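You operate a simulated robot arm through the tools that you are given. There is no shell and no other tool. Be economical: measure what you need, move in short steps, check, and stop when the job is done.

The job below is to be done with a simulated two-armed robot. You get a single attempt, and the scene is never put back.

Task
Open the middle drawer, take the black net from the inside the middle drawer and put it on the end of the long table beside head one and shut the drawer again. Take the teal spool from the yellow tray and leave it on top of the grey block. Close the teal drawer under the brown table leaf. Turn the tension knob with the orange dot on head four to 2. Push the white drawer shut. Turn the tension knob with the purple dot on head two to 1. Put the 10 mm blue t-handle key from the top of the white stand on the bottom board of the shelf with the card pocket and the 15 mm blue t-handle key on the second wire shelf from the bottom. Any order will do. Set down upright: black net, teal spool, blue t-handle key.

Only the result counts: the job must be done as asked and must still hold three seconds after the hand-in. Knocking over, shifting, dropping, spilling or breaking anything else fails it.

Robot
Two 6-joint arms with fingered hands on one trunk, on a base that drives. Base frame: it is fixed to the floor where the robot stands at the start and does not move with it; the origin is under the middle of the robot, x ahead of it, y to its left, z up. Readings come in m, rad, newtons and seconds.
The left shoulder is at the start at [0.05, 0.17, 1.06], the right one opposite. With the tool pointing down near the work surface each hand reaches from about 0.46 to 0.56 m from the robot's upright axis, wherever it stands, measured 20 degrees to its own side. Places, roughly: black net (9x9x11 cm) [0.9, 0, 0.9]; blue t-handle key [-0.75, 0, 0.75]; bottom board of the shelf with the card pocket (15 [-4.5, -1.1, 0.32]; end of the long table beside head one [-2.9, -3.3, 0.8]; grey block (10x7x3 cm) [-0.4, -5.2, 0.8]; middle drawer [0.9, 0, 0.9]; second wire shelf [1.2, -0.5, 0.6]; teal drawer under the brown table leaf [0, -2.5, 0.6]; teal spool (4x4x7 cm) [0.8, -1.5, 0.3]; tension knob with the orange dot on head four [-0.2, -2.4, 1.4]; tension knob with the purple dot on head two [-1.4, -2.8, 1.4]; white drawer [-0.8, -2.8, 0.6]. Payload 3.5 kg a hand.
The TCP of each hand is the grasp point between the finger pads, 0.026 m short of the fingertips. In the tool frame z runs along the fingers and y along their closing line. The gripper opens to 0.132 m. The gripper's body begins 0.073 m behind the TCP. The gripper is a hand of 3 fingers: y runs from the thumb to the fingers, the wrist lies at [0, 0, -0.234] in the tool frame, and closing takes about 1.5 s.
Orientation is that of the tool frame in the base frame, as a unit quaternion [x, y, z, w]. With the fingers straight down and closing along the base's y, the tool's x points along the base's -x, its y along +y and its z along -z.

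Tools
- The arms move only by the tool send_rows. It takes "left_increments", "right_increments" or both (then of equal length, played together; a hand with none holds still); each is a list that holds one entry, the list of rows, each a list of 7 numbers: the shift along the tool's x, y, z in units of 200 mm (1.0 is 200 mm), then the turn, a rotation vector about the tool's x, y, z in units of 60 degrees (1.0 is 60 degrees), then the gripper command, from -1 (fully open) to 1 (shut), values between in proportion. In form: [[[x, y, z, wx, wy, wz, hand], ...]]. A call has 1 to 12 rows; each row is the pose to reach, as a shift and turn from the pose commanded when the call began, along the tool's axes at that moment. A call with a number of a shift or a turn outside -1 to 1 is refused whole. A row lasts 0.2 s, in which the tool goes at most 0.05 m and 0.15 rad; a call with a longer step from one row to the next is refused whole, and so is a gripper value outside its range. A pose out of reach is approached as far as the arm can. The call stops where the force on the tool passes 40 N (or 10 N more than at its start, if that is more) or the arm is blocked; 0.2 s more then pass. Each finger travels about 0.153 m/s and halts on what it meets, pressing with about 29 N; the grip force reading is that of the motor and also rises with nothing between the fingers. The clock runs only during rows and for 0.2 s after the last one: add rows that repeat a pose to give the fingers time. It gives the time, the measured TCP pose, the force on the tool (base axes), the opening and the grip force at its end, in the units of the frame above (readings bear some noise), with the torque about the TCP (base axes, N m) and any sound that the robot's microphone picked up.
- Cameras (640 x 400 px; columns grow to the right, rows downward): "scene" is now at [0.0101, -0.022, 1.624]; the picture's right is [-0.39, -0.92, -0.00], its down [-0.86, 0.36, -0.36] and it looks along [0.33, -0.14, -0.93] (base axes); focal length 214 px, centre (320, 200). "left" rides on the left gripper at [-0.062, 0.003, -0.092] in its tool frame; the picture's right is [-0.05, -1.00, 0.00], its down [0.83, -0.04, -0.56] and it looks along [0.55, -0.03, 0.83] (tool axes); focal length 230 px, centre (320, 200). "right" rides on the right gripper at [0.062, 0.003, -0.092] in its tool frame; the picture's right is [-0.05, 1.00, 0.00], its down [-0.83, -0.04, -0.56] and it looks along [-0.55, -0.03, 0.83] (tool axes); focal length 230 px, centre (320, 200). There is no depth. A picture from a camera that has moved, and an enlarged one, comes with that camera's place and axes in the base frame and with its lens.
- grab_frame(camera): a new picture of that camera. It takes no simulated time.
- lift_body(by): slides the trunk up (or, below 0, down) by that many m; the arms and the scene camera ride with it, the base frame stays. It gives what a move gives, with no picture.
- base_move(legs): drives the robot by 1 to 6 legs, each [ahead, left, turn to the left] in m, m and rad, along the robot's own axes; the way and the turn of a leg run together, so that a leg with both is an arc; at most 1.5 m and 3.142 rad a leg. The arms and the cameras ride along, it lands a little off, and it stops where it bumps. It gives what a move gives.
- preshape(shape, hand): the hand has 3 fingers and takes this shape, open, in about a second: jaw (thumb against the fingers, like two jaws); tri (thumb and two fingers); tip (a fingertip pinch); poke (one finger out to press); point (the index stretched); flat (the hand flat); cup (the hand cupped); fist (a fist). The gripper value then closes the fingers along that shape, each until it touches; the sizes above hold for jaw. It gives what a move gives, with no picture.
- pan_tilt(pan, tilt): turns the head with the scene camera to pan (to the left, within 1.501 rad either way) and tilt (down, from -0.506 to 1.204), counted from straight ahead of the robot. It gives what a move gives.
- inspect(camera, box): a new picture of the part [left, top, right, bottom] of that camera's present view, enlarged. It takes no simulated time.
- job_done(): hands the job in; it is judged then, once.

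Work in short steps. Places have to be worked out from the pictures, the camera data and where the tool is seen: move nearer, look again, correct. Check each grasp and each placing, and mend what went wrong. You have 207 turns and 190 pictures in all, those below and enlarged ones among them. Open the grippers and draw the arms clear of the work before you hand the job in, unless the task says otherwise.

The tools are called after "Call:" by a JSON object that holds its "api" and its "payload". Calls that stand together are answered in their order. send_rows: Moves the arms, as the interface text tells. Its arguments: {"type":"object","properties":{"left_increments":{"type":"array","items":{"type":"array","items":{"type":"array","items":{"type":"number"}}}},"right_increments":{"type":"array","items":{"type":"array","items":{"type":"array","items":{"type":"number"}}}}},"required":[]} The other tools are called the same way: lift_body (by) slides the trunk up or down; preshape (shape, hand) gives the hand a shape; base_move (legs) drives the base; pan_tilt (pan, tilt) turns the head that bears the scene camera; grab_frame (camera) takes a picture; inspect (camera, box) takes an enlarged picture of a part of a camera's view; job_done () hands the job in.

At the start:

```text
clock: 0.0
left_eef_pos: [0.5524, -0.071, 1.0455]
left_tool_rot: [0.0, 1.0, 0.0, 0.0]
left_ft_force: [0.1, 0.8, 0.3]
left_ft_torque: [0.02, -0.01, 0.02]
left_opening: 0.132
left_gripper_force: 0.1
left_shape: jaw
right_eef_pos: [0.4023, -0.4613, 0.9933]
right_tool_rot: [0.0, 1.0, 0.001, 0.0]
right_ft_force: [0.8, -0.9, -0.1]
right_ft_torque: [-0.01, -0.05, -0.02]
right_opening: 0.1319
right_gripper_force: 0.1
right_shape: jaw
trunk travel left (down, up): [-0.675, 0.035]
robot x, y, heading: [0.0012, -0.0015, -0.005]
head pan, tilt: [-0.398, 1.201]
```

scene: 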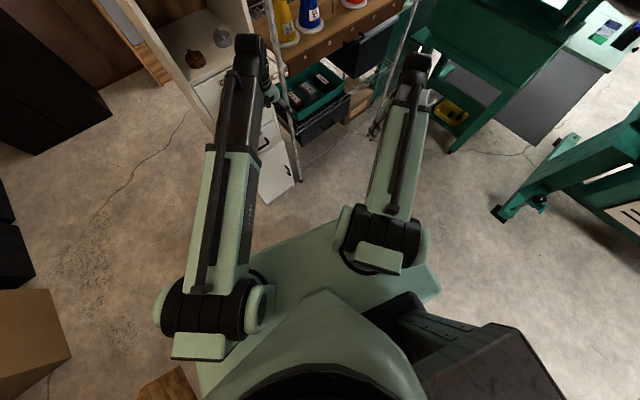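
right: 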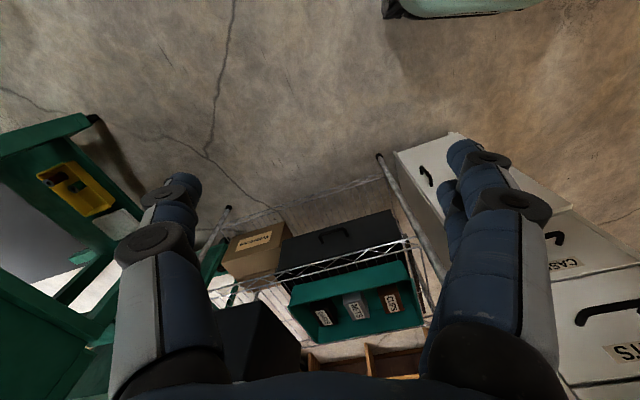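
left: 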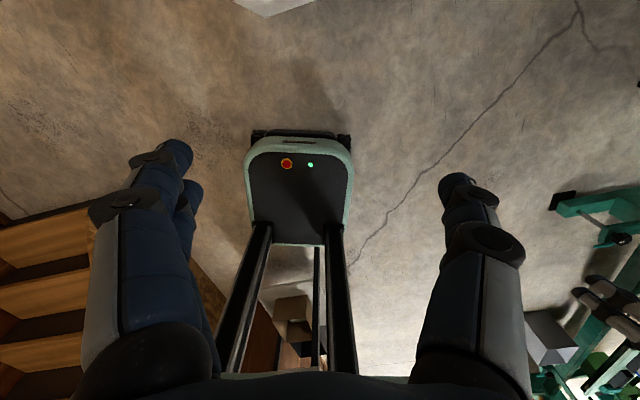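

The start pictures show the drawers cabinet ahead. I'll turn the head to look straight ahead first.

Call:
{"api": "pan_tilt", "payload": {"pan": 0, "tilt": 0.6}}

Call:
{"api": "grab_frame", "payload": {"camera": "scene"}}

Call:
{"api": "pan_tilt", "payload": {"pan": -1.2, "tilt": 0.5}}

Call:
{"api": "grab_frame", "payload": {"camera": "scene"}}

```text
clock: 1.0
left_eef_pos: [0.5526, -0.0717, 1.0454]
left_tool_rot: [0.0, 1.0, 0.0, -0.001]
left_ft_force: [0.8, 0.4, -0.2]
left_ft_torque: [0.0, -0.03, -0.01]
left_opening: 0.1322
left_gripper_force: 0.1
left_shape: jaw
right_eef_pos: [0.4022, -0.4618, 0.9932]
right_tool_rot: [0.0, 1.0, 0.0, -0.001]
right_ft_force: [-0.5, 1.0, -0.9]
right_ft_torque: [-0.02, 0.01, 0.02]
right_opening: 0.1319
right_gripper_force: 0.1
right_shape: jaw
trunk travel left (down, up): [-0.675, 0.035]
robot x, y, heading: [-0.0017, -0.0012, -0.001]
head pan, tilt: [0.0, 0.6]
```

```text
186 pictures are left
camera scene: at [0.047, -0.0003, 1.6685], right [0.0, -1.0, 0.0], down [-0.57, 0.0, -0.82], along [0.82, 0.0, -0.57], focal length 214 px, centre (320, 200)
```

scene: 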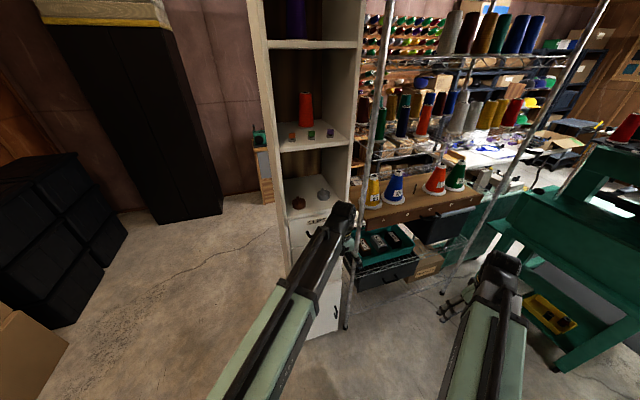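

```text
clock: 2.4
left_eef_pos: [0.5538, -0.0713, 1.0449]
left_tool_rot: [0.0, 1.0, 0.0, 0.0]
left_ft_force: [-0.7, 0.0, 0.9]
left_ft_torque: [0.0, -0.02, 0.05]
left_opening: 0.1319
left_gripper_force: 0.1
left_shape: jaw
right_eef_pos: [0.4014, -0.4628, 0.9932]
right_tool_rot: [0.0, 1.0, 0.0, 0.0]
right_ft_force: [-0.8, -0.3, 0.5]
right_ft_torque: [0.04, 0.01, 0.02]
right_opening: 0.1318
right_gripper_force: 0.1
right_shape: jaw
trunk travel left (down, up): [-0.675, 0.035]
robot x, y, heading: [0.0032, 0.0005, -0.006]
head pan, tilt: [-1.201, 0.499]
```

```text
185 pictures are left
camera scene: at [-0.0084, -0.0851, 1.6777], right [-0.93, -0.36, 0.0], down [-0.17, 0.45, -0.88], along [0.32, -0.82, -0.48], focal length 214 px, centre (320, 200)
```

scene: 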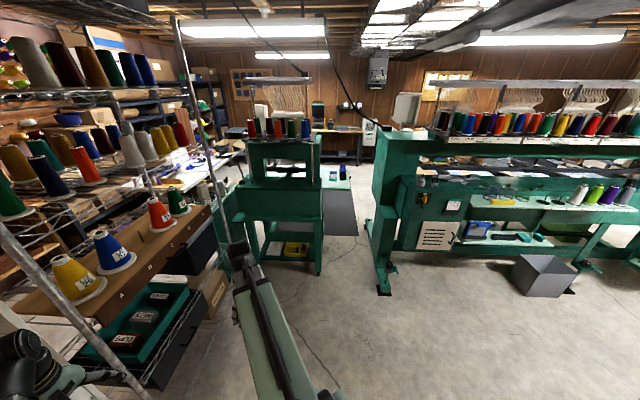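

The cabinet of drawers is ahead, hidden by the left arm. I'll shift the left hand to the left and look again.

Call:
{"api": "send_rows", "payload": {"left_increments": [[[0, 0.25, 0, 0, 0, 0, -1], [0, 0.5, 0, 0, 0, 0, -1], [0.1, 0.75, 0, 0, 0, 0, -1], [0.2, 1, 0, 0, 0, 0, -1], [0.4, 1, 0, 0, 0, 0, -1]]]}}

Call:
{"api": "pan_tilt", "payload": {"pan": 0, "tilt": 0.7}}

Call:
{"api": "grab_frame", "payload": {"camera": "scene"}}

Call:
{"api": "grab_frame", "payload": {"camera": "left"}}

```text
refused: row 3 steps farther than a row can; nothing moved
```

```text
clock: 3.8
left_eef_pos: [0.5531, -0.0697, 1.0449]
left_tool_rot: [-0.001, 1.0, 0.0, -0.001]
left_ft_force: [0.8, -0.3, 0.2]
left_ft_torque: [-0.03, -0.01, -0.01]
left_opening: 0.1317
left_gripper_force: 0.1
left_shape: jaw
right_eef_pos: [0.4035, -0.4614, 0.9925]
right_tool_rot: [0.0, 1.0, 0.0, 0.0]
right_ft_force: [-0.3, 0.4, -1.2]
right_ft_torque: [0.03, 0.0, -0.01]
right_opening: 0.1318
right_gripper_force: 0.0
right_shape: jaw
trunk travel left (down, up): [-0.675, 0.035]
robot x, y, heading: [0.0026, 0.0004, -0.002]
head pan, tilt: [0.0, 0.7]
```

```text
184 pictures are left
camera scene: at [0.0436, -0.0003, 1.66], right [0.0, -1.0, 0.0], down [-0.64, 0.0, -0.77], along [0.77, 0.0, -0.64], focal length 214 px, centre (320, 200)
```

scene: 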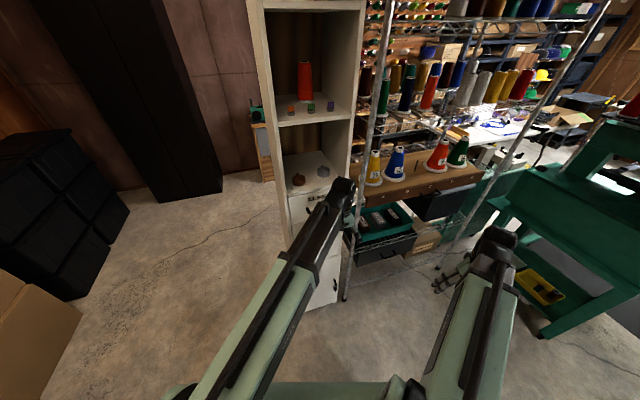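

```text
183 pictures are left
camera left: at [0.615, -0.0661, 1.1364], right [0.05, -1.0, 0.0], down [-0.83, -0.04, 0.56], along [-0.55, -0.03, -0.83], focal length 230 px, centre (320, 200)
```

left: 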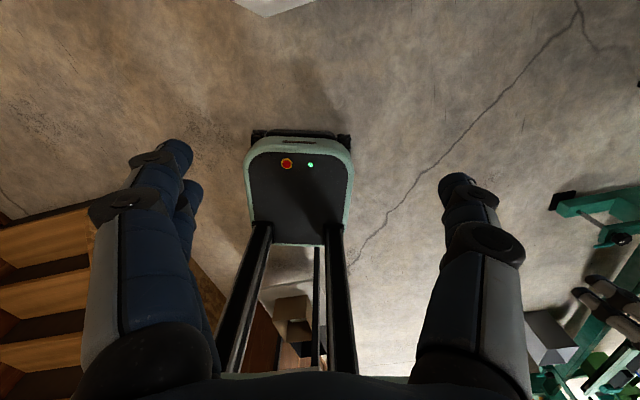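

The move was refused because of diagonal step size; I redo it along y only.

Call:
{"api": "send_rows", "payload": {"left_increments": [[[0, 0.24, 0, 0, 0, 0, -1], [0, 0.48, 0, 0, 0, 0, -1], [0, 0.72, 0, 0, 0, 0, -1], [0, 0.96, 0, 0, 0, 0, -1], [0.2, 0.96, 0, 0, 0, 0, -1]]]}}

Call:
{"api": "grab_frame", "payload": {"camera": "scene"}}

Call:
{"api": "grab_frame", "payload": {"camera": "right"}}

```text
clock: 5.0
left_eef_pos: [0.5118, 0.1211, 1.0463]
left_tool_rot: [0.0, 1.0, 0.0, 0.0]
left_ft_force: [-0.1, 0.2, 0.5]
left_ft_torque: [-0.02, -0.01, -0.04]
left_opening: 0.1319
left_gripper_force: 0.0
left_shape: jaw
right_eef_pos: [0.4027, -0.4611, 0.9934]
right_tool_rot: [-0.001, 1.0, 0.0, 0.0]
right_ft_force: [0.2, -0.3, 0.7]
right_ft_torque: [-0.01, -0.03, 0.0]
right_opening: 0.1319
right_gripper_force: 0.1
right_shape: jaw
trunk travel left (down, up): [-0.675, 0.035]
robot x, y, heading: [0.0015, 0.0005, -0.001]
head pan, tilt: [0.0, 0.7]
```

```text
182 pictures are left
camera scene: at [0.0426, -0.0006, 1.66], right [0.0, -1.0, 0.0], down [-0.64, 0.0, -0.77], along [0.77, 0.0, -0.64], focal length 214 px, centre (320, 200)
```

scene: 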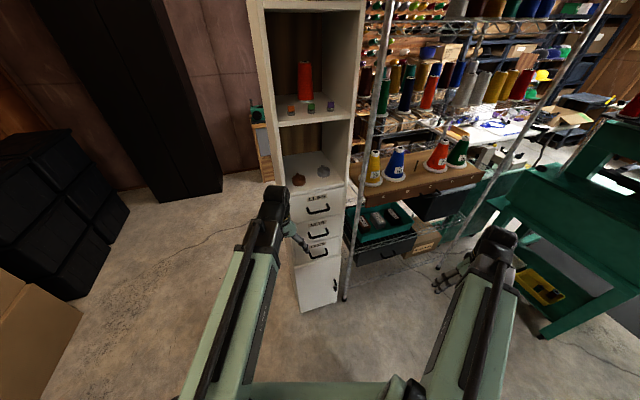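

```text
181 pictures are left
camera right: at [0.3407, -0.4586, 1.0859], right [0.05, 1.0, 0.0], down [0.83, -0.04, 0.56], along [0.55, -0.03, -0.83], focal length 230 px, centre (320, 200)
```

right: 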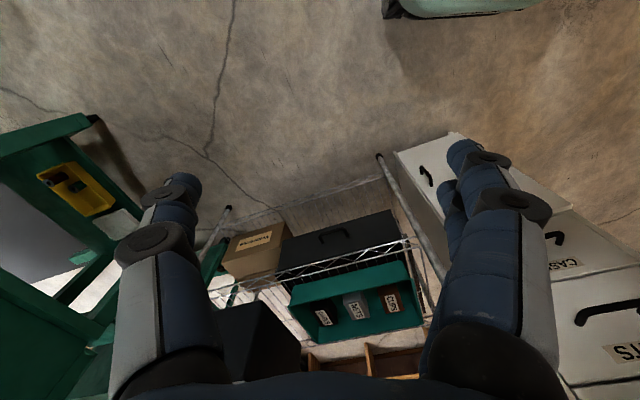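

Three white drawers with handles visible. Enlarge to measure.

Call:
{"api": "inspect", "payload": {"camera": "scene", "box": [270, 170, 366, 260]}}

Call:
{"api": "inspect", "payload": {"camera": "right", "box": [520, 200, 640, 400]}}

```text
4.44 times, centred on (318, 215) of scene
camera zoom: at [0.0426, -0.0006, 1.66], right [0.0, -1.0, 0.0], down [-0.64, 0.0, -0.77], along [0.77, 0.0, -0.64], focal length 953 px, centre (329, 133)
```

zoom: 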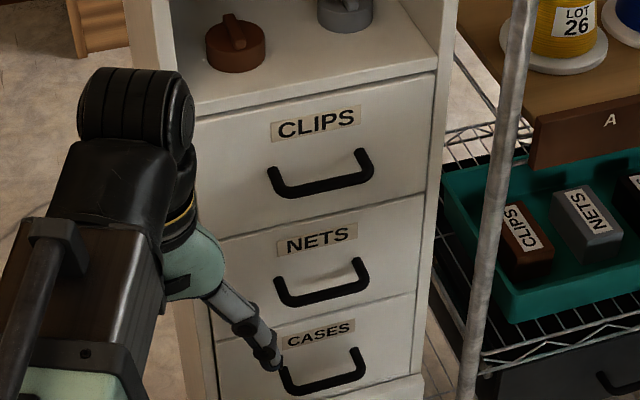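

```text
2.00 times, centred on (580, 300) of right
camera zoom: at [0.3407, -0.4586, 1.0859], right [0.05, 1.0, 0.0], down [0.83, -0.04, 0.56], along [0.55, -0.03, -0.83], focal length 460 px, centre (-200, 0)
```

zoom: 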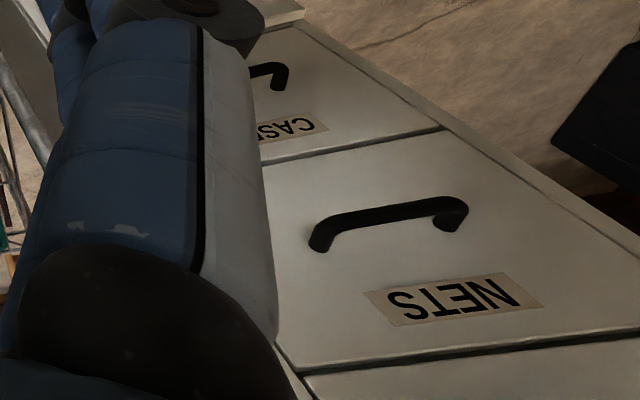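

The bar of the NETS handle triangulates to about (0.71, 0.00, 0.877), with the cabinet yawed ~10°. I'll back up a little for room, and turn the left hand to point forward with vertical closing.

Call:
{"api": "base_move", "payload": {"legs": [[-0.12, 0, 0]]}}

Call:
{"api": "send_rows", "payload": {"left_increments": [[[0, 0, 0, -0.082, -0.082, 0.082, -1], [0, 0, 0, -0.164, -0.164, 0.164, -1], [0, 0, 0, -0.246, -0.246, 0.246, -1], [0, 0, 0, -0.328, -0.328, 0.328, -1], [0, 0, 0, -0.41, -0.41, 0.41, -1], [0, 0, 0, -0.492, -0.492, 0.492, -1], [0, 0, 0, -0.577, -0.577, 0.577, -1]]]}}

Call:
{"api": "send_rows", "payload": {"left_increments": [[[0, 0, 0, -0.082, -0.082, 0.082, -1], [0, 0, 0, -0.164, -0.164, 0.164, -1], [0, 0, 0, -0.246, -0.246, 0.246, -1], [0, 0, 0, -0.328, -0.328, 0.328, -1], [0, 0, 0, -0.41, -0.41, 0.41, -1], [0, 0, 0, -0.492, -0.492, 0.492, -1], [0, 0, 0, -0.577, -0.577, 0.577, -1]]]}}

Call:
{"api": "grab_frame", "payload": {"camera": "left"}}

Call:
{"api": "grab_frame", "payload": {"camera": "scene"}}

```text
clock: 6.2
left_eef_pos: [0.3885, 0.1204, 1.0478]
left_tool_rot: [0.0, 1.0, -0.001, 0.001]
left_ft_force: [-0.7, -0.3, -0.7]
left_ft_torque: [-0.01, -0.04, 0.01]
left_opening: 0.132
left_gripper_force: 0.0
left_shape: jaw
right_eef_pos: [0.2793, -0.4615, 0.9942]
right_tool_rot: [0.0, 1.0, 0.0, 0.0]
right_ft_force: [-1.2, 0.5, 0.5]
right_ft_torque: [-0.03, -0.02, 0.0]
right_opening: 0.1316
right_gripper_force: 0.0
right_shape: jaw
trunk travel left (down, up): [-0.675, 0.035]
robot x, y, heading: [-0.1172, 0.0032, 0.002]
head pan, tilt: [0.0, 0.7]
```

```text
refused: row 7 steps farther than a row can; nothing moved
```

```text
refused: row 7 steps farther than a row can; nothing moved
```

```text
178 pictures are left
camera left: at [0.4512, 0.1254, 1.1391], right [0.05, -1.0, 0.0], down [-0.83, -0.04, 0.55], along [-0.55, -0.03, -0.83], focal length 230 px, centre (320, 200)
```

left: 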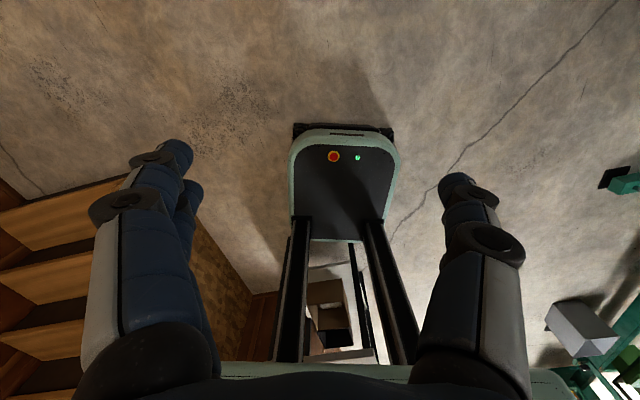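

```text
177 pictures are left
camera scene: at [-0.0805, -0.0002, 1.6601], right [0.0, -1.0, 0.0], down [-0.64, 0.0, -0.77], along [0.77, 0.0, -0.64], focal length 214 px, centre (320, 200)
```

scene: 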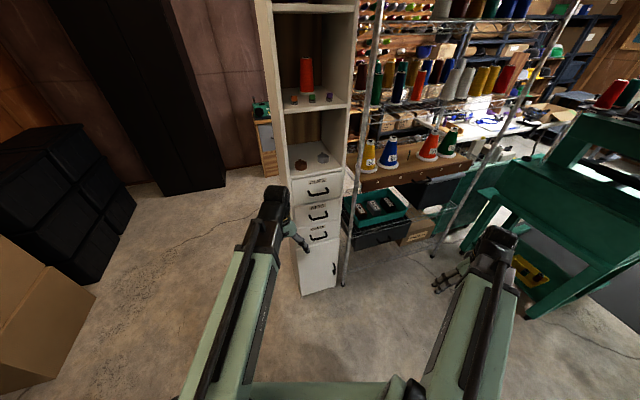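

Step slightly too large; I redo the rotation with smaller row steps, then finish it.

Call:
{"api": "send_rows", "payload": {"left_increments": [[[0, 0, 0, -0.08, -0.08, 0.08, -1], [0, 0, 0, -0.16, -0.16, 0.16, -1], [0, 0, 0, -0.24, -0.24, 0.24, -1], [0, 0, 0, -0.32, -0.32, 0.32, -1], [0, 0, 0, -0.4, -0.4, 0.4, -1], [0, 0, 0, -0.48, -0.48, 0.48, -1], [0, 0, 0, -0.56, -0.56, 0.56, -1], [0, 0, 0, -0.64, -0.64, 0.64, -1], [0, 0, 0, -0.72, -0.72, 0.72, -1], [0, 0, 0, -0.8, -0.8, 0.8, -1], [0, 0, 0, -0.88, -0.88, 0.88, -1], [0, 0, 0, -0.96, -0.96, 0.96, -1]]]}}

Call:
{"api": "send_rows", "payload": {"left_increments": [[[0, 0, 0, -0.08, -0.08, 0.08, -1], [0, 0, 0, -0.16, -0.16, 0.16, -1], [0, 0, 0, -0.195, -0.195, 0.195, -1]]]}}

Call:
{"api": "grab_frame", "payload": {"camera": "left"}}

Call:
{"api": "grab_frame", "payload": {"camera": "scene"}}

```text
clock: 8.8
left_eef_pos: [0.5174, 0.0516, 0.9909]
left_tool_rot: [0.442, 0.644, 0.442, 0.442]
left_ft_force: [0.5, 0.4, -0.6]
left_ft_torque: [-0.01, 0.01, -0.03]
left_opening: 0.1318
left_gripper_force: 0.1
left_shape: jaw
left hand out of reach, approached as far as the arm can: row 3, 4, 5, 6, 7, 8, 9, 10, 11, 12
right_eef_pos: [0.28, -0.4623, 0.9925]
right_tool_rot: [0.001, 1.0, -0.001, 0.001]
right_ft_force: [-0.1, -0.7, 0.3]
right_ft_torque: [0.01, 0.0, -0.04]
right_opening: 0.1319
right_gripper_force: 0.0
right_shape: jaw
trunk travel left (down, up): [-0.675, 0.035]
robot x, y, heading: [-0.12, 0.0009, -0.004]
head pan, tilt: [0.0, 0.7]
```

```text
clock: 9.6
left_eef_pos: [0.5178, 0.0526, 0.9918]
left_tool_rot: [0.5, 0.5, 0.5, 0.5]
left_ft_force: [0.2, -0.8, -0.4]
left_ft_torque: [0.0, 0.02, 0.02]
left_opening: 0.1318
left_gripper_force: 0.0
left_shape: jaw
left hand out of reach, approached as far as the arm can: row 1, 2
right_eef_pos: [0.2805, -0.4607, 0.9928]
right_tool_rot: [0.0, 1.0, -0.001, 0.001]
right_ft_force: [-0.6, -0.2, -0.1]
right_ft_torque: [0.0, -0.01, 0.02]
right_opening: 0.1318
right_gripper_force: 0.1
right_shape: jaw
trunk travel left (down, up): [-0.675, 0.035]
robot x, y, heading: [-0.1232, 0.002, -0.0]
head pan, tilt: [0.0, 0.7]
```

```text
176 pictures are left
camera left: at [0.4261, -0.0077, 0.9947], right [0.0, -0.05, -1.0], down [-0.55, 0.83, -0.04], along [0.83, 0.55, -0.03], focal length 230 px, centre (320, 200)
```

left: 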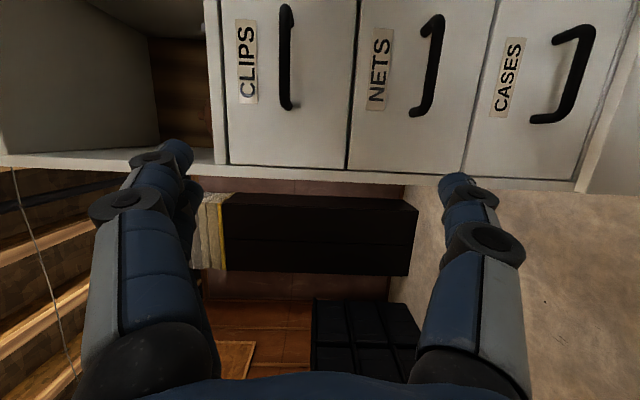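

```text
175 pictures are left
camera scene: at [-0.0778, -0.0002, 1.66], right [0.0, -1.0, 0.0], down [-0.64, 0.0, -0.76], along [0.76, 0.0, -0.64], focal length 214 px, centre (320, 200)
```

scene: 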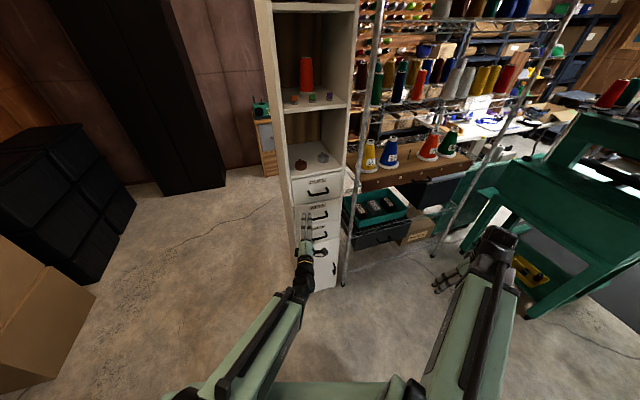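

The hand now points forward; handle bar refined to (0.71, -0.003, 0.872), cabinet yaw ≈16°. Moving to a pre-grasp 8 cm before the handle with 16° yaw.

Call:
{"api": "send_rows", "payload": {"left_increments": [[[-0.08, -0.12, 0.11, 0, 0.053, 0, -1], [-0.16, -0.24, 0.22, 0, 0.107, 0, -1], [-0.24, -0.36, 0.33, 0, 0.16, 0, -1], [-0.32, -0.48, 0.44, 0, 0.213, 0, -1], [-0.4, -0.6, 0.55, 0, 0.267, 0, -1]]]}}

Call:
{"api": "grab_frame", "payload": {"camera": "left"}}

Call:
{"api": "inspect", "payload": {"camera": "scene", "box": [270, 170, 366, 260]}}

```text
clock: 10.8
left_eef_pos: [0.6265, -0.0287, 0.8718]
left_tool_rot: [0.425, 0.565, 0.565, 0.425]
left_ft_force: [-0.7, 0.3, -0.5]
left_ft_torque: [0.01, 0.03, 0.01]
left_opening: 0.1319
left_gripper_force: 0.0
left_shape: jaw
right_eef_pos: [0.2818, -0.4617, 0.9927]
right_tool_rot: [0.0, 1.0, 0.0, 0.0]
right_ft_force: [-0.4, -0.3, 0.8]
right_ft_torque: [0.02, 0.0, 0.0]
right_opening: 0.132
right_gripper_force: 0.1
right_shape: jaw
trunk travel left (down, up): [-0.675, 0.035]
robot x, y, heading: [-0.1215, 0.0013, -0.003]
head pan, tilt: [0.0, 0.7]
```

```text
174 pictures are left
camera left: at [0.5545, -0.1097, 0.8745], right [0.01, -0.05, -1.0], down [-0.76, 0.65, -0.04], along [0.65, 0.76, -0.03], focal length 230 px, centre (320, 200)
```

left: 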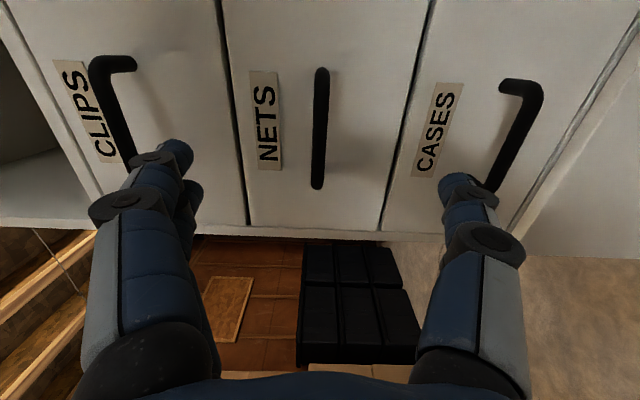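

```text
4.44 times, centred on (318, 215) of scene
camera zoom: at [-0.0774, -0.0005, 1.66], right [0.0, -1.0, 0.0], down [-0.64, 0.0, -0.76], along [0.76, 0.0, -0.64], focal length 953 px, centre (329, 133)
```

zoom: 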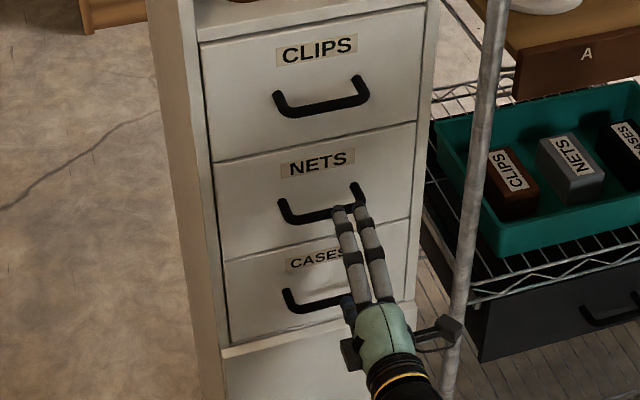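

The handle is centred between the fingers. Advance 8.4 cm along the tool axis, then close.

Call:
{"api": "send_rows", "payload": {"left_increments": [[[0, -0.015, 0.15, 0, 0, 0, -1], [0, -0.015, 0.3, 0, 0, 0, -1], [0, -0.015, 0.42, 0, 0, 0, -1]]]}}

Call:
{"api": "grab_frame", "payload": {"camera": "left"}}

Call:
{"api": "inspect", "payload": {"camera": "scene", "box": [270, 170, 366, 260]}}

```text
clock: 11.6
left_eef_pos: [0.7067, -0.0032, 0.8697]
left_tool_rot: [0.426, 0.565, 0.565, 0.425]
left_ft_force: [0.3, -0.1, 0.4]
left_ft_torque: [-0.01, -0.03, 0.01]
left_opening: 0.1318
left_gripper_force: 0.1
left_shape: jaw
right_eef_pos: [0.2815, -0.46, 0.9924]
right_tool_rot: [0.001, 1.0, 0.0, 0.0]
right_ft_force: [-0.3, 0.5, 0.6]
right_ft_torque: [0.0, -0.01, 0.03]
right_opening: 0.1318
right_gripper_force: 0.1
right_shape: jaw
trunk travel left (down, up): [-0.675, 0.035]
robot x, y, heading: [-0.122, 0.0008, -0.004]
head pan, tilt: [0.0, 0.7]
```

```text
172 pictures are left
camera left: at [0.6354, -0.0862, 0.8725], right [0.01, -0.05, -1.0], down [-0.76, 0.65, -0.04], along [0.65, 0.76, -0.03], focal length 230 px, centre (320, 200)
```

left: 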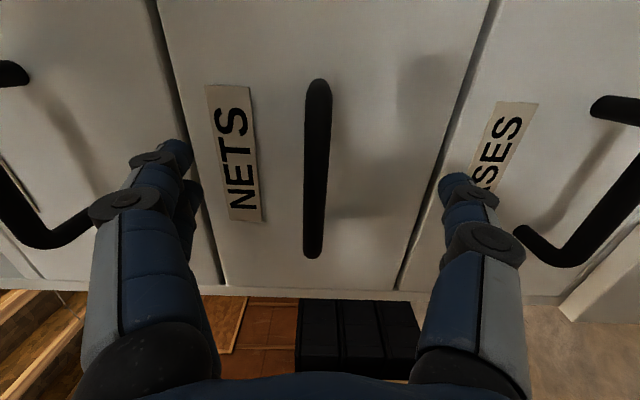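

```text
4.44 times, centred on (318, 215) of scene
camera zoom: at [-0.0775, -0.0002, 1.6599], right [0.0, -1.0, 0.0], down [-0.64, 0.0, -0.76], along [0.76, 0.0, -0.64], focal length 953 px, centre (329, 133)
```

zoom: 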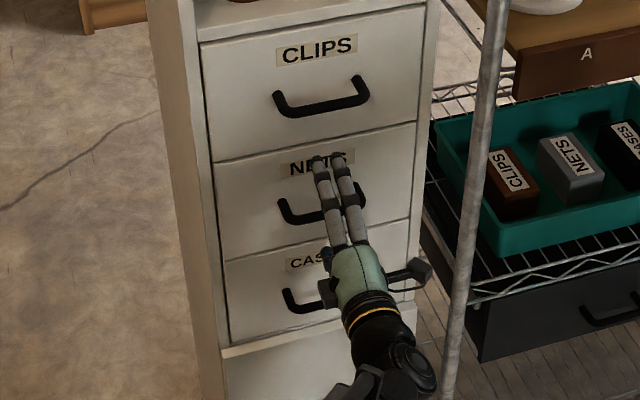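

Fingers straddle the bar. Closing.

Call:
{"api": "send_rows", "payload": {"left_increments": [[[0, 0, 0, 0, 0, 0, 1], [0, 0, 0, 0, 0, 0, 1], [0, 0, 0, 0, 0, 0, 1], [0, 0, 0, 0, 0, 0, 1], [0, 0, 0, 0, 0, 0, 1], [0, 0, 0, 0, 0, 0, 1], [0, 0, 0, 0, 0, 0, 1], [0, 0, 0, 0, 0, 0, 1]]]}}

Call:
{"api": "grab_frame", "payload": {"camera": "left"}}

```text
clock: 13.4
left_eef_pos: [0.707, -0.0036, 0.8694]
left_tool_rot: [0.425, 0.564, 0.565, 0.426]
left_ft_force: [1.3, 0.3, 0.3]
left_ft_torque: [0.0, 0.0, -0.03]
left_opening: 0.0
left_gripper_force: 28.7
left_shape: jaw
right_eef_pos: [0.2805, -0.4613, 0.9928]
right_tool_rot: [0.0, 1.0, 0.0, -0.001]
right_ft_force: [0.0, 0.3, 0.3]
right_ft_torque: [0.01, 0.03, -0.01]
right_opening: 0.1319
right_gripper_force: 0.0
right_shape: jaw
trunk travel left (down, up): [-0.675, 0.035]
robot x, y, heading: [-0.1211, -0.0041, 0.0]
head pan, tilt: [0.0, 0.7]
```

```text
170 pictures are left
camera left: at [0.6349, -0.0864, 0.8728], right [0.01, -0.05, -1.0], down [-0.76, 0.65, -0.04], along [0.65, 0.76, -0.03], focal length 230 px, centre (320, 200)
```

left: 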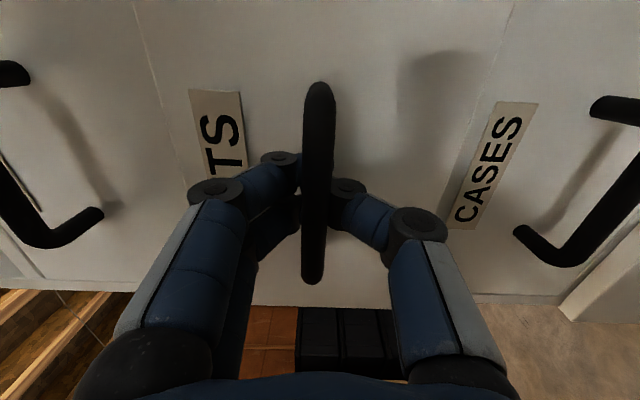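

The fingers have closed around or behind the bar. Try pulling 5 cm and look.

Call:
{"api": "send_rows", "payload": {"left_increments": [[[0, 0, -0.1, 0, 0, 0, 1], [0, 0, -0.2, 0, 0, 0, 1], [0, 0, -0.25, 0, 0, 0, 1]]]}}

Call:
{"api": "grab_frame", "payload": {"camera": "left"}}

Call:
{"api": "grab_frame", "payload": {"camera": "scene"}}

```text
clock: 14.2
left_eef_pos: [0.6588, -0.018, 0.8698]
left_tool_rot: [0.426, 0.564, 0.565, 0.426]
left_ft_force: [-0.5, 0.3, -1.1]
left_ft_torque: [0.01, 0.01, 0.01]
left_opening: 0.0001
left_gripper_force: 29.3
left_shape: jaw
right_eef_pos: [0.2799, -0.4616, 0.9942]
right_tool_rot: [0.0, 1.0, 0.0, 0.0]
right_ft_force: [0.1, -0.1, 0.4]
right_ft_torque: [-0.02, 0.02, 0.0]
right_opening: 0.1319
right_gripper_force: 0.1
right_shape: jaw
trunk travel left (down, up): [-0.675, 0.035]
robot x, y, heading: [-0.1202, 0.001, 0.0]
head pan, tilt: [0.0, 0.7]
```

```text
169 pictures are left
camera left: at [0.5871, -0.1, 0.8731], right [0.01, -0.05, -1.0], down [-0.76, 0.65, -0.04], along [0.65, 0.76, -0.03], focal length 230 px, centre (320, 200)
```

left: 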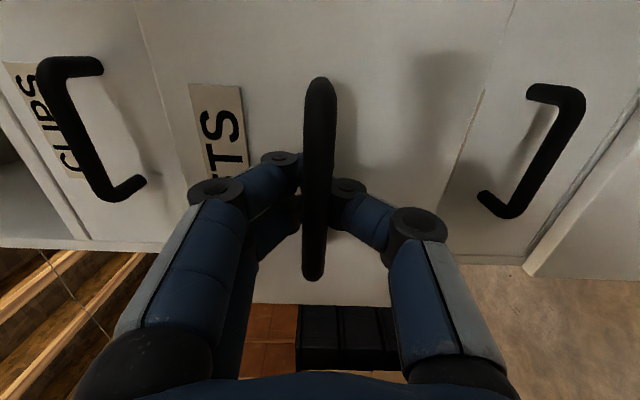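

```text
168 pictures are left
camera scene: at [-0.0777, -0.0003, 1.66], right [0.0, -1.0, 0.0], down [-0.64, 0.0, -0.76], along [0.76, 0.0, -0.64], focal length 214 px, centre (320, 200)
```

scene: 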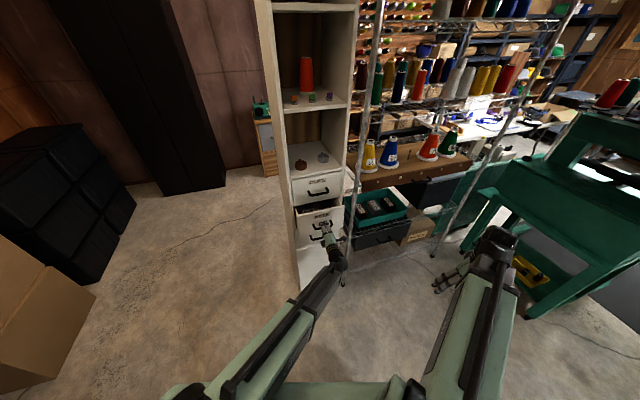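

The drawer follows. Pull another 10 cm.

Call:
{"api": "send_rows", "payload": {"left_increments": [[[0, 0, -0.12, 0, 0, 0, 1], [0, 0, -0.24, 0, 0, 0, 1], [0, 0, -0.36, 0, 0, 0, 1], [0, 0, -0.5, 0, 0, 0, 1]]]}}

Call:
{"api": "inspect", "payload": {"camera": "scene", "box": [250, 150, 410, 250]}}

```text
clock: 15.2
left_eef_pos: [0.56, -0.0451, 0.8716]
left_tool_rot: [0.425, 0.565, 0.565, 0.425]
left_ft_force: [-0.4, -0.5, -1.1]
left_ft_torque: [0.01, -0.02, 0.03]
left_opening: 0.0001
left_gripper_force: 28.9
left_shape: jaw
right_eef_pos: [0.2807, -0.4615, 0.9941]
right_tool_rot: [0.0, 1.0, 0.0, 0.0]
right_ft_force: [-0.1, 0.4, -0.2]
right_ft_torque: [-0.01, 0.02, -0.01]
right_opening: 0.1318
right_gripper_force: 0.2
right_shape: jaw
trunk travel left (down, up): [-0.675, 0.035]
robot x, y, heading: [-0.1233, 0.0021, -0.005]
head pan, tilt: [0.0, 0.7]
```

```text
4.00 times, centred on (330, 200) of scene
camera zoom: at [-0.0782, -0.0003, 1.66], right [0.0, -1.0, 0.0], down [-0.64, 0.0, -0.77], along [0.77, 0.0, -0.64], focal length 858 px, centre (280, 200)
```

zoom: 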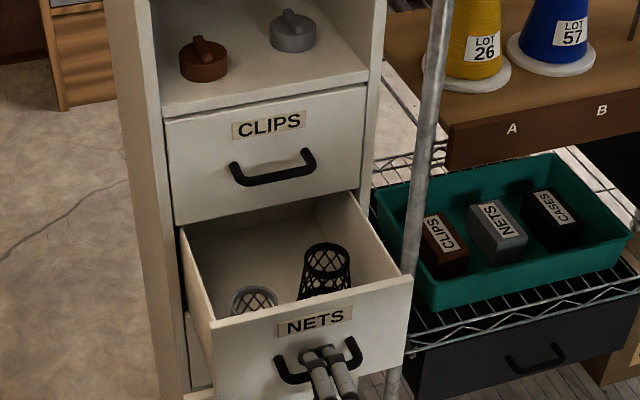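

Both nets are visible; black one is on the right. Pull 3.5 cm more, then open the hand.

Call:
{"api": "send_rows", "payload": {"left_increments": [[[0, 0, -0.1, 0, 0, 0, 1], [0, 0, -0.18, 0, 0, 0, 1], [0, 0, -0.18, 0, 0, 0, -0.5], [0, 0, -0.18, 0, 0, 0, -1], [0, 0, -0.18, 0, 0, 0, -1], [0, 0, -0.18, 0, 0, 0, -1], [0, 0, -0.18, 0, 0, 0, -1], [0, 0, -0.18, 0, 0, 0, -1]]]}}

Call:
{"api": "grab_frame", "payload": {"camera": "left"}}

```text
clock: 17.0
left_eef_pos: [0.5279, -0.0543, 0.8721]
left_tool_rot: [0.426, 0.564, 0.564, 0.426]
left_ft_force: [0.9, 0.2, 0.5]
left_ft_torque: [0.01, 0.0, -0.01]
left_opening: 0.132
left_gripper_force: 0.1
left_shape: jaw
right_eef_pos: [0.2806, -0.4605, 0.9931]
right_tool_rot: [0.0, 1.0, 0.0, 0.0]
right_ft_force: [-0.4, -0.1, -1.1]
right_ft_torque: [-0.02, 0.0, -0.01]
right_opening: 0.1318
right_gripper_force: 0.0
right_shape: jaw
trunk travel left (down, up): [-0.675, 0.035]
robot x, y, heading: [-0.1192, -0.0006, -0.001]
head pan, tilt: [0.0, 0.7]
```

```text
166 pictures are left
camera left: at [0.4559, -0.138, 0.8738], right [0.01, -0.05, -1.0], down [-0.76, 0.65, -0.04], along [0.65, 0.76, -0.03], focal length 230 px, centre (320, 200)
```

left: 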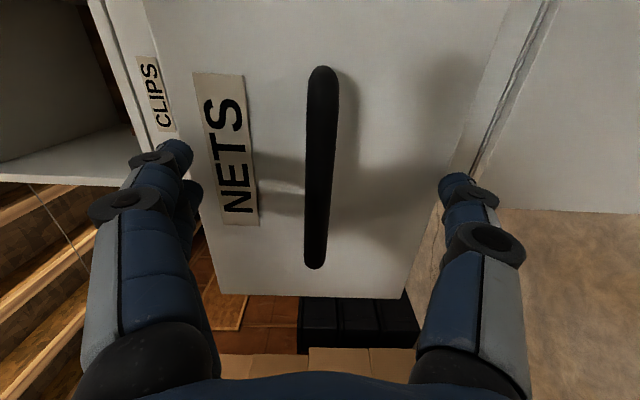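

Drive back 6 cm to free the fingers from the bar, then lift the left hand.

Call:
{"api": "base_move", "payload": {"legs": [[-0.065, -0.019, 0]]}}

Call:
{"api": "send_rows", "payload": {"left_increments": [[[0, 0.2, 0, 0, 0, 0, -1], [0, 0.4, 0, 0, 0, 0, -1], [0, 0.6, 0, 0, 0, 0, -1], [0, 0.8, 0, 0, 0, 0, -1], [0, 1, 0, 0, 0, 0, -1]]]}}

Call:
{"api": "grab_frame", "payload": {"camera": "scene"}}

```text
clock: 18.1
left_eef_pos: [0.461, -0.0747, 0.8717]
left_tool_rot: [0.425, 0.564, 0.565, 0.426]
left_ft_force: [0.0, -0.5, 0.5]
left_ft_torque: [-0.02, 0.02, -0.01]
left_opening: 0.1319
left_gripper_force: 0.1
left_shape: jaw
right_eef_pos: [0.2138, -0.4821, 0.9934]
right_tool_rot: [0.0, 1.0, 0.0, 0.0]
right_ft_force: [-0.2, -0.7, -0.2]
right_ft_torque: [0.04, -0.04, 0.0]
right_opening: 0.1319
right_gripper_force: 0.0
right_shape: jaw
trunk travel left (down, up): [-0.675, 0.035]
robot x, y, heading: [-0.1868, -0.0177, -0.007]
head pan, tilt: [0.0, 0.7]
```

```text
clock: 19.2
left_eef_pos: [0.4627, -0.0735, 1.0706]
left_tool_rot: [0.425, 0.564, 0.565, 0.425]
left_ft_force: [0.1, 0.9, -0.7]
left_ft_torque: [-0.03, 0.0, -0.01]
left_opening: 0.132
left_gripper_force: 0.1
left_shape: jaw
right_eef_pos: [0.2148, -0.4801, 0.9928]
right_tool_rot: [0.0, 1.0, 0.0, 0.0]
right_ft_force: [0.0, 0.1, -0.4]
right_ft_torque: [-0.06, -0.04, 0.05]
right_opening: 0.1321
right_gripper_force: 0.0
right_shape: jaw
trunk travel left (down, up): [-0.675, 0.035]
robot x, y, heading: [-0.1877, -0.0152, -0.001]
head pan, tilt: [0.0, 0.7]
```

```text
165 pictures are left
camera scene: at [-0.1438, -0.019, 1.6599], right [0.0, -1.0, 0.0], down [-0.64, 0.0, -0.77], along [0.77, 0.0, -0.64], focal length 214 px, centre (320, 200)
```

scene: 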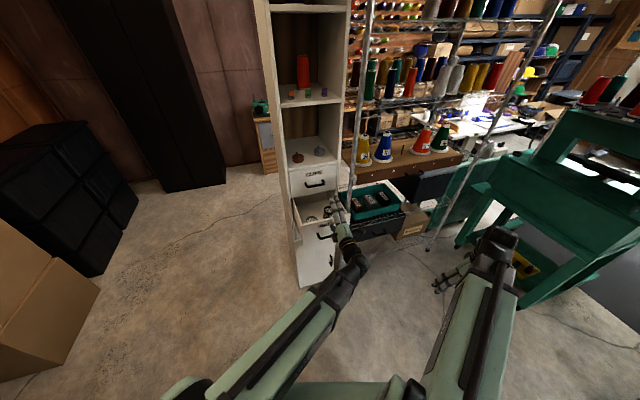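

Turn the left hand back fingers-down while moving it left.

Call:
{"api": "send_rows", "payload": {"left_increments": [[[0.083, 0.04, 0, 0.08, 0.08, -0.08, -1], [0.167, 0.08, 0, 0.16, 0.16, -0.16, -1], [0.25, 0.12, 0, 0.24, 0.24, -0.24, -1], [0.33, 0.16, 0, 0.32, 0.32, -0.32, -1], [0.417, 0.2, 0, 0.4, 0.4, -0.4, -1], [0.5, 0.2, 0, 0.48, 0.48, -0.48, -1], [0.583, 0.2, 0, 0.56, 0.56, -0.56, -1], [0.667, 0.2, 0, 0.64, 0.64, -0.64, -1], [0.75, 0.2, 0, 0.72, 0.72, -0.72, -1], [0.83, 0.2, 0, 0.8, 0.8, -0.8, -1], [0.917, 0.2, 0, 0.88, 0.88, -0.88, -1], [1, 0.2, 0, 0.96, 0.96, -0.96, -1]]]}}

Call:
{"api": "send_rows", "payload": {"left_increments": [[[0, 0, 0, 0.08, 0.08, -0.08, -1], [0, 0, 0, 0.16, 0.16, -0.16, -1], [0, 0, 0, 0.195, 0.195, -0.195, -1]]]}}

```text
clock: 21.9
left_eef_pos: [0.4074, 0.1178, 1.1103]
left_tool_rot: [-0.036, 0.989, 0.113, 0.086]
left_ft_force: [-0.4, -0.5, 0.6]
left_ft_torque: [0.01, 0.01, 0.01]
left_opening: 0.1319
left_gripper_force: 0.1
left_shape: jaw
right_eef_pos: [0.2169, -0.4807, 0.9929]
right_tool_rot: [0.0, 1.0, 0.001, 0.0]
right_ft_force: [0.6, -0.4, 0.2]
right_ft_torque: [0.0, 0.03, 0.03]
right_opening: 0.132
right_gripper_force: 0.0
right_shape: jaw
trunk travel left (down, up): [-0.675, 0.035]
robot x, y, heading: [-0.1874, -0.0171, -0.0]
head pan, tilt: [0.0, 0.7]
```

```text
clock: 22.6
left_eef_pos: [0.4063, 0.1195, 1.1117]
left_tool_rot: [-0.14, 0.99, 0.0, -0.001]
left_ft_force: [0.0, -0.2, -0.5]
left_ft_torque: [0.02, -0.01, 0.0]
left_opening: 0.132
left_gripper_force: 0.1
left_shape: jaw
right_eef_pos: [0.2154, -0.4796, 0.993]
right_tool_rot: [0.0, 1.0, 0.0, 0.0]
right_ft_force: [0.6, 0.9, -0.5]
right_ft_torque: [-0.02, -0.02, 0.04]
right_opening: 0.1318
right_gripper_force: 0.0
right_shape: jaw
trunk travel left (down, up): [-0.675, 0.035]
robot x, y, heading: [-0.1887, -0.02, 0.003]
head pan, tilt: [0.0, 0.7]
```

Move left hand further aside/back, and enlarge the drawer to locate the black net.

Call:
{"api": "send_rows", "payload": {"left_increments": [[[0.074, 0.177, 0, 0, 0, 0, -1], [0.148, 0.354, 0, 0, 0, 0, -1], [0.222, 0.531, 0, 0, 0, 0, -1], [0.296, 0.708, 0, 0, 0, 0, -1], [0.37, 0.885, 0, 0, 0, 0, -1]]]}}

Call:
{"api": "inspect", "payload": {"camera": "scene", "box": [280, 160, 376, 250]}}

```text
clock: 23.9
left_eef_pos: [0.2864, 0.2662, 1.1114]
left_tool_rot: [-0.139, 0.99, 0.001, 0.0]
left_ft_force: [0.8, -0.2, 0.0]
left_ft_torque: [0.0, 0.0, 0.02]
left_opening: 0.1319
left_gripper_force: 0.2
left_shape: jaw
right_eef_pos: [0.2153, -0.4801, 0.9929]
right_tool_rot: [0.0, 1.0, 0.0, 0.0]
right_ft_force: [0.1, 0.9, -0.2]
right_ft_torque: [0.02, -0.03, 0.01]
right_opening: 0.1317
right_gripper_force: 0.0
right_shape: jaw
trunk travel left (down, up): [-0.675, 0.035]
robot x, y, heading: [-0.1901, -0.0227, -0.003]
head pan, tilt: [0.0, 0.7]
```

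```text
4.44 times, centred on (328, 205) of scene
camera zoom: at [-0.1439, -0.0186, 1.66], right [0.0, -1.0, 0.0], down [-0.64, 0.0, -0.77], along [0.77, 0.0, -0.64], focal length 953 px, centre (284, 178)
```

zoom: 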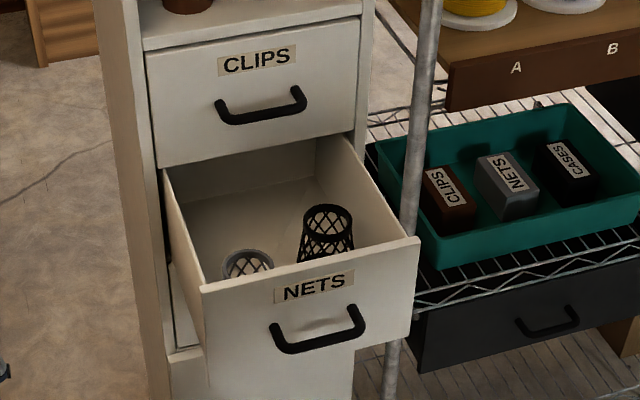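

Black net rim is about (0.66, −0.07, ~0.93). Raise the right hand and drive to where it can reach down onto it.

Call:
{"api": "send_rows", "payload": {"right_increments": [[[0, 0, -0.2, 0, 0, 0, -1], [0, 0, -0.4, 0, 0, 0, -1], [0, 0, -0.6, 0, 0, 0, -1]]]}}

Call:
{"api": "base_move", "payload": {"legs": [[0, 0.12, 0], [0.36, 0, 0]]}}

Call:
{"api": "grab_frame", "payload": {"camera": "right"}}

Call:
{"api": "pan_tilt", "payload": {"pan": -0.3, "tilt": 1.0}}

Call:
{"api": "grab_frame", "payload": {"camera": "scene"}}

```text
clock: 24.6
left_eef_pos: [0.2876, 0.268, 1.1113]
left_tool_rot: [-0.139, 0.99, 0.0, -0.001]
left_ft_force: [0.2, 0.6, 0.1]
left_ft_torque: [0.01, 0.0, -0.01]
left_opening: 0.1319
left_gripper_force: 0.0
left_shape: jaw
right_eef_pos: [0.2148, -0.479, 1.1131]
right_tool_rot: [0.0, 1.0, 0.0, 0.0]
right_ft_force: [-0.6, 0.4, 1.6]
right_ft_torque: [-0.02, 0.04, 0.02]
right_opening: 0.1321
right_gripper_force: 0.1
right_shape: jaw
trunk travel left (down, up): [-0.675, 0.035]
robot x, y, heading: [-0.1859, -0.0185, 0.001]
head pan, tilt: [0.0, 0.7]
```

```text
clock: 27.8
left_eef_pos: [0.6486, 0.3864, 1.1115]
left_tool_rot: [-0.138, 0.99, 0.0, 0.0]
left_ft_force: [0.3, -0.5, -0.2]
left_ft_torque: [0.01, 0.01, -0.03]
left_opening: 0.1319
left_gripper_force: 0.0
left_shape: jaw
right_eef_pos: [0.5764, -0.3595, 1.1133]
right_tool_rot: [0.001, 1.0, 0.0, -0.001]
right_ft_force: [0.4, 0.6, -0.3]
right_ft_torque: [-0.01, 0.0, 0.01]
right_opening: 0.132
right_gripper_force: 0.1
right_shape: jaw
trunk travel left (down, up): [-0.675, 0.035]
robot x, y, heading: [0.1718, 0.0996, -0.005]
head pan, tilt: [0.0, 0.7]
```

```text
163 pictures are left
camera right: at [0.515, -0.3569, 1.2053], right [0.05, 1.0, 0.0], down [0.83, -0.04, 0.55], along [0.55, -0.03, -0.83], focal length 230 px, centre (320, 200)
```

right: 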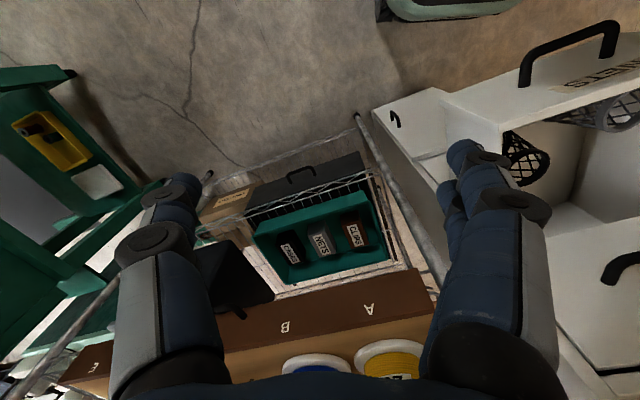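

```text
clock: 28.6
left_eef_pos: [0.6491, 0.3873, 1.1118]
left_tool_rot: [-0.138, 0.99, 0.0, 0.0]
left_ft_force: [0.3, -0.2, 0.1]
left_ft_torque: [0.01, -0.02, 0.01]
left_opening: 0.1319
left_gripper_force: 0.0
left_shape: jaw
right_eef_pos: [0.5747, -0.3603, 1.1128]
right_tool_rot: [0.0, 1.0, 0.0, 0.0]
right_ft_force: [-0.8, 0.2, 0.0]
right_ft_torque: [0.01, 0.01, 0.01]
right_opening: 0.1319
right_gripper_force: 0.0
right_shape: jaw
trunk travel left (down, up): [-0.675, 0.035]
robot x, y, heading: [0.1714, 0.1026, -0.001]
head pan, tilt: [-0.3, 1.0]
```

```text
162 pictures are left
camera scene: at [0.1989, 0.0809, 1.6366], right [-0.3, -0.95, 0.0], down [-0.8, 0.25, -0.54], along [0.52, -0.16, -0.84], focal length 214 px, centre (320, 200)
```

scene: 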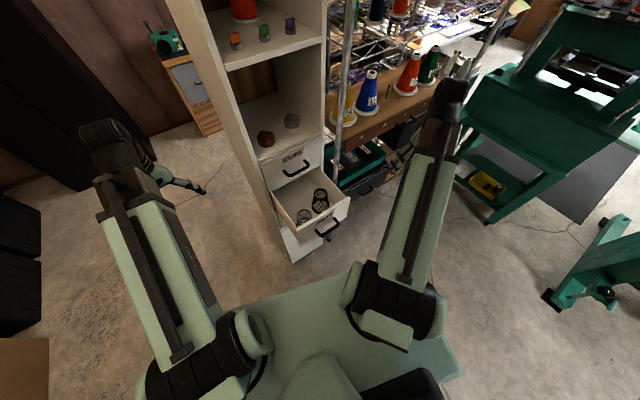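

Call:
{"api": "inspect", "payload": {"camera": "scene", "box": [260, 140, 380, 250]}}

Call:
{"api": "inspect", "payload": {"camera": "right", "box": [440, 80, 640, 205]}}

```text
3.64 times, centred on (320, 195) of scene
camera zoom: at [0.1989, 0.0809, 1.6366], right [-0.3, -0.95, 0.0], down [-0.8, 0.25, -0.54], along [0.52, -0.16, -0.84], focal length 780 px, centre (320, 218)
```

zoom: 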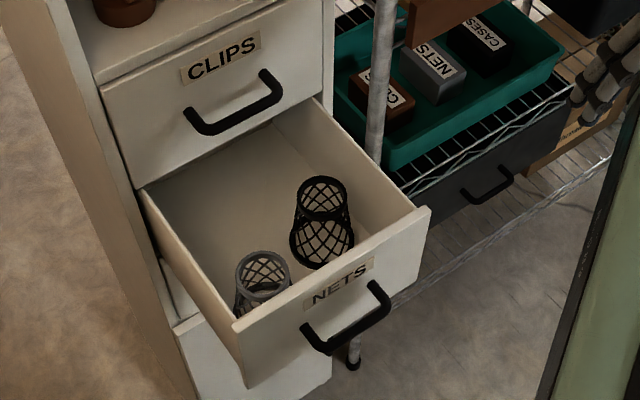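

```text
3.20 times, centred on (540, 142) of right
camera zoom: at [0.5142, -0.3569, 1.2056], right [0.05, 1.0, 0.0], down [0.83, -0.04, 0.56], along [0.55, -0.03, -0.83], focal length 736 px, centre (-384, 384)
```

zoom: 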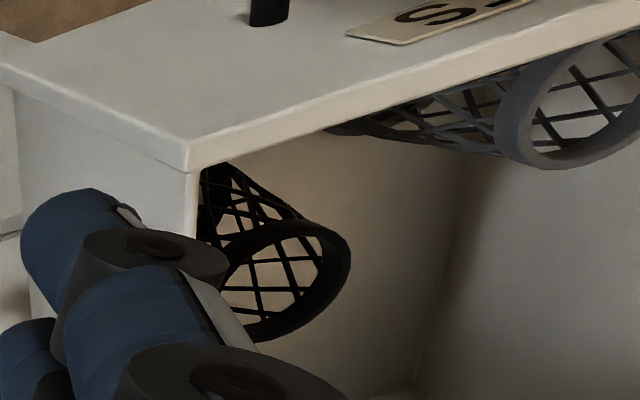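

Net rim centre triangulates to (0.671, −0.067, 0.914), about 5.5 cm from the drawer's right wall. I'll bring the right hand over it, yawed 16° and pitched slightly, partly closed.

Call:
{"api": "send_rows", "payload": {"right_increments": [[[0, 0.1875, 0, 0, 0, -0.0675, -1], [0, 0.375, 0, 0, 0, -0.135, -1], [0, 0.5625, 0, 0, 0, -0.2025, -1], [0, 0.75, 0, 0, 0, -0.27, -1]]]}}

Call:
{"api": "send_rows", "payload": {"right_increments": [[[-0.132, 0.118, 0.053, 0, -0.04, 0, -0.25], [-0.264, 0.236, 0.106, 0, -0.08, 0, -0.25], [-0.396, 0.354, 0.159, 0, -0.12, 0, -0.25], [-0.528, 0.472, 0.212, 0, -0.16, 0, -0.25], [-0.66, 0.59, 0.265, 0, -0.2, 0, -0.25], [-0.66, 0.59, 0.265, 0, -0.2, 0, -0.25]]]}}

Call:
{"api": "grab_frame", "payload": {"camera": "right"}}

Call:
{"api": "inspect", "payload": {"camera": "scene", "box": [240, 110, 400, 250]}}

```text
clock: 29.6
left_eef_pos: [0.6476, 0.3863, 1.1111]
left_tool_rot: [-0.138, 0.99, 0.001, 0.0]
left_ft_force: [0.0, -1.2, -0.7]
left_ft_torque: [0.01, -0.01, 0.0]
left_opening: 0.1319
left_gripper_force: 0.1
left_shape: jaw
right_eef_pos: [0.5865, -0.2139, 1.1168]
right_tool_rot: [-0.14, 0.99, 0.001, -0.001]
right_ft_force: [0.3, 0.2, 0.8]
right_ft_torque: [0.01, 0.01, -0.05]
right_opening: 0.132
right_gripper_force: 0.0
right_shape: jaw
right hand out of reach, approached as far as the arm can: row 4
trunk travel left (down, up): [-0.675, 0.035]
robot x, y, heading: [0.1735, 0.0998, -0.003]
head pan, tilt: [-0.3, 1.0]
```

```text
clock: 31.0
left_eef_pos: [0.6474, 0.3872, 1.112]
left_tool_rot: [-0.138, 0.99, 0.0, -0.001]
left_ft_force: [-0.2, -0.2, 0.2]
left_ft_torque: [-0.08, 0.01, -0.02]
left_opening: 0.1318
left_gripper_force: 0.2
left_shape: jaw
right_eef_pos: [0.6812, -0.0639, 1.0644]
right_tool_rot: [-0.14, 0.985, 0.015, 0.104]
right_ft_force: [-0.7, 0.8, 0.5]
right_ft_torque: [0.0, -0.01, 0.02]
right_opening: 0.083
right_gripper_force: 0.1
right_shape: jaw
right hand out of reach, approached as far as the arm can: row 1, 2, 3, 4
trunk travel left (down, up): [-0.675, 0.035]
robot x, y, heading: [0.174, 0.1001, -0.005]
head pan, tilt: [-0.3, 1.0]
```

```text
159 pictures are left
camera right: at [0.6041, -0.0837, 1.1428], right [-0.23, 0.97, 0.01], down [0.68, 0.15, 0.72], along [0.7, 0.17, -0.7], focal length 230 px, centre (320, 200)
```

right: 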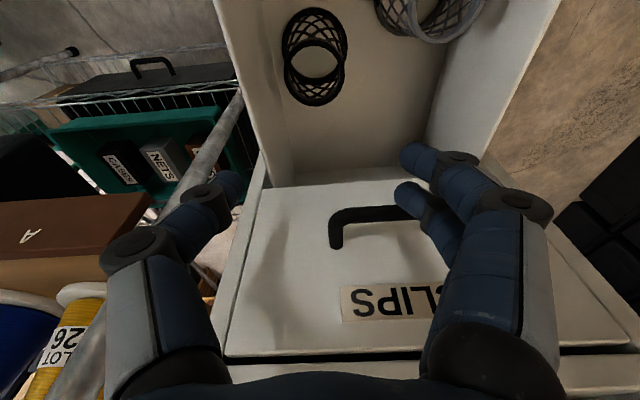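

```text
2.86 times, centred on (320, 180) of scene
camera zoom: at [0.1985, 0.0807, 1.6366], right [-0.3, -0.95, 0.0], down [-0.8, 0.25, -0.54], along [0.52, -0.16, -0.84], focal length 613 px, centre (320, 257)
```

zoom: 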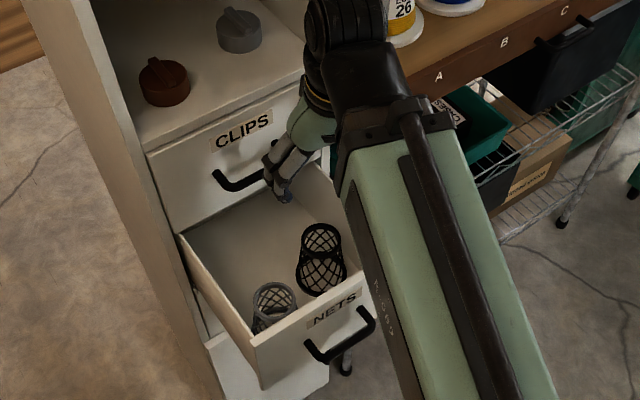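

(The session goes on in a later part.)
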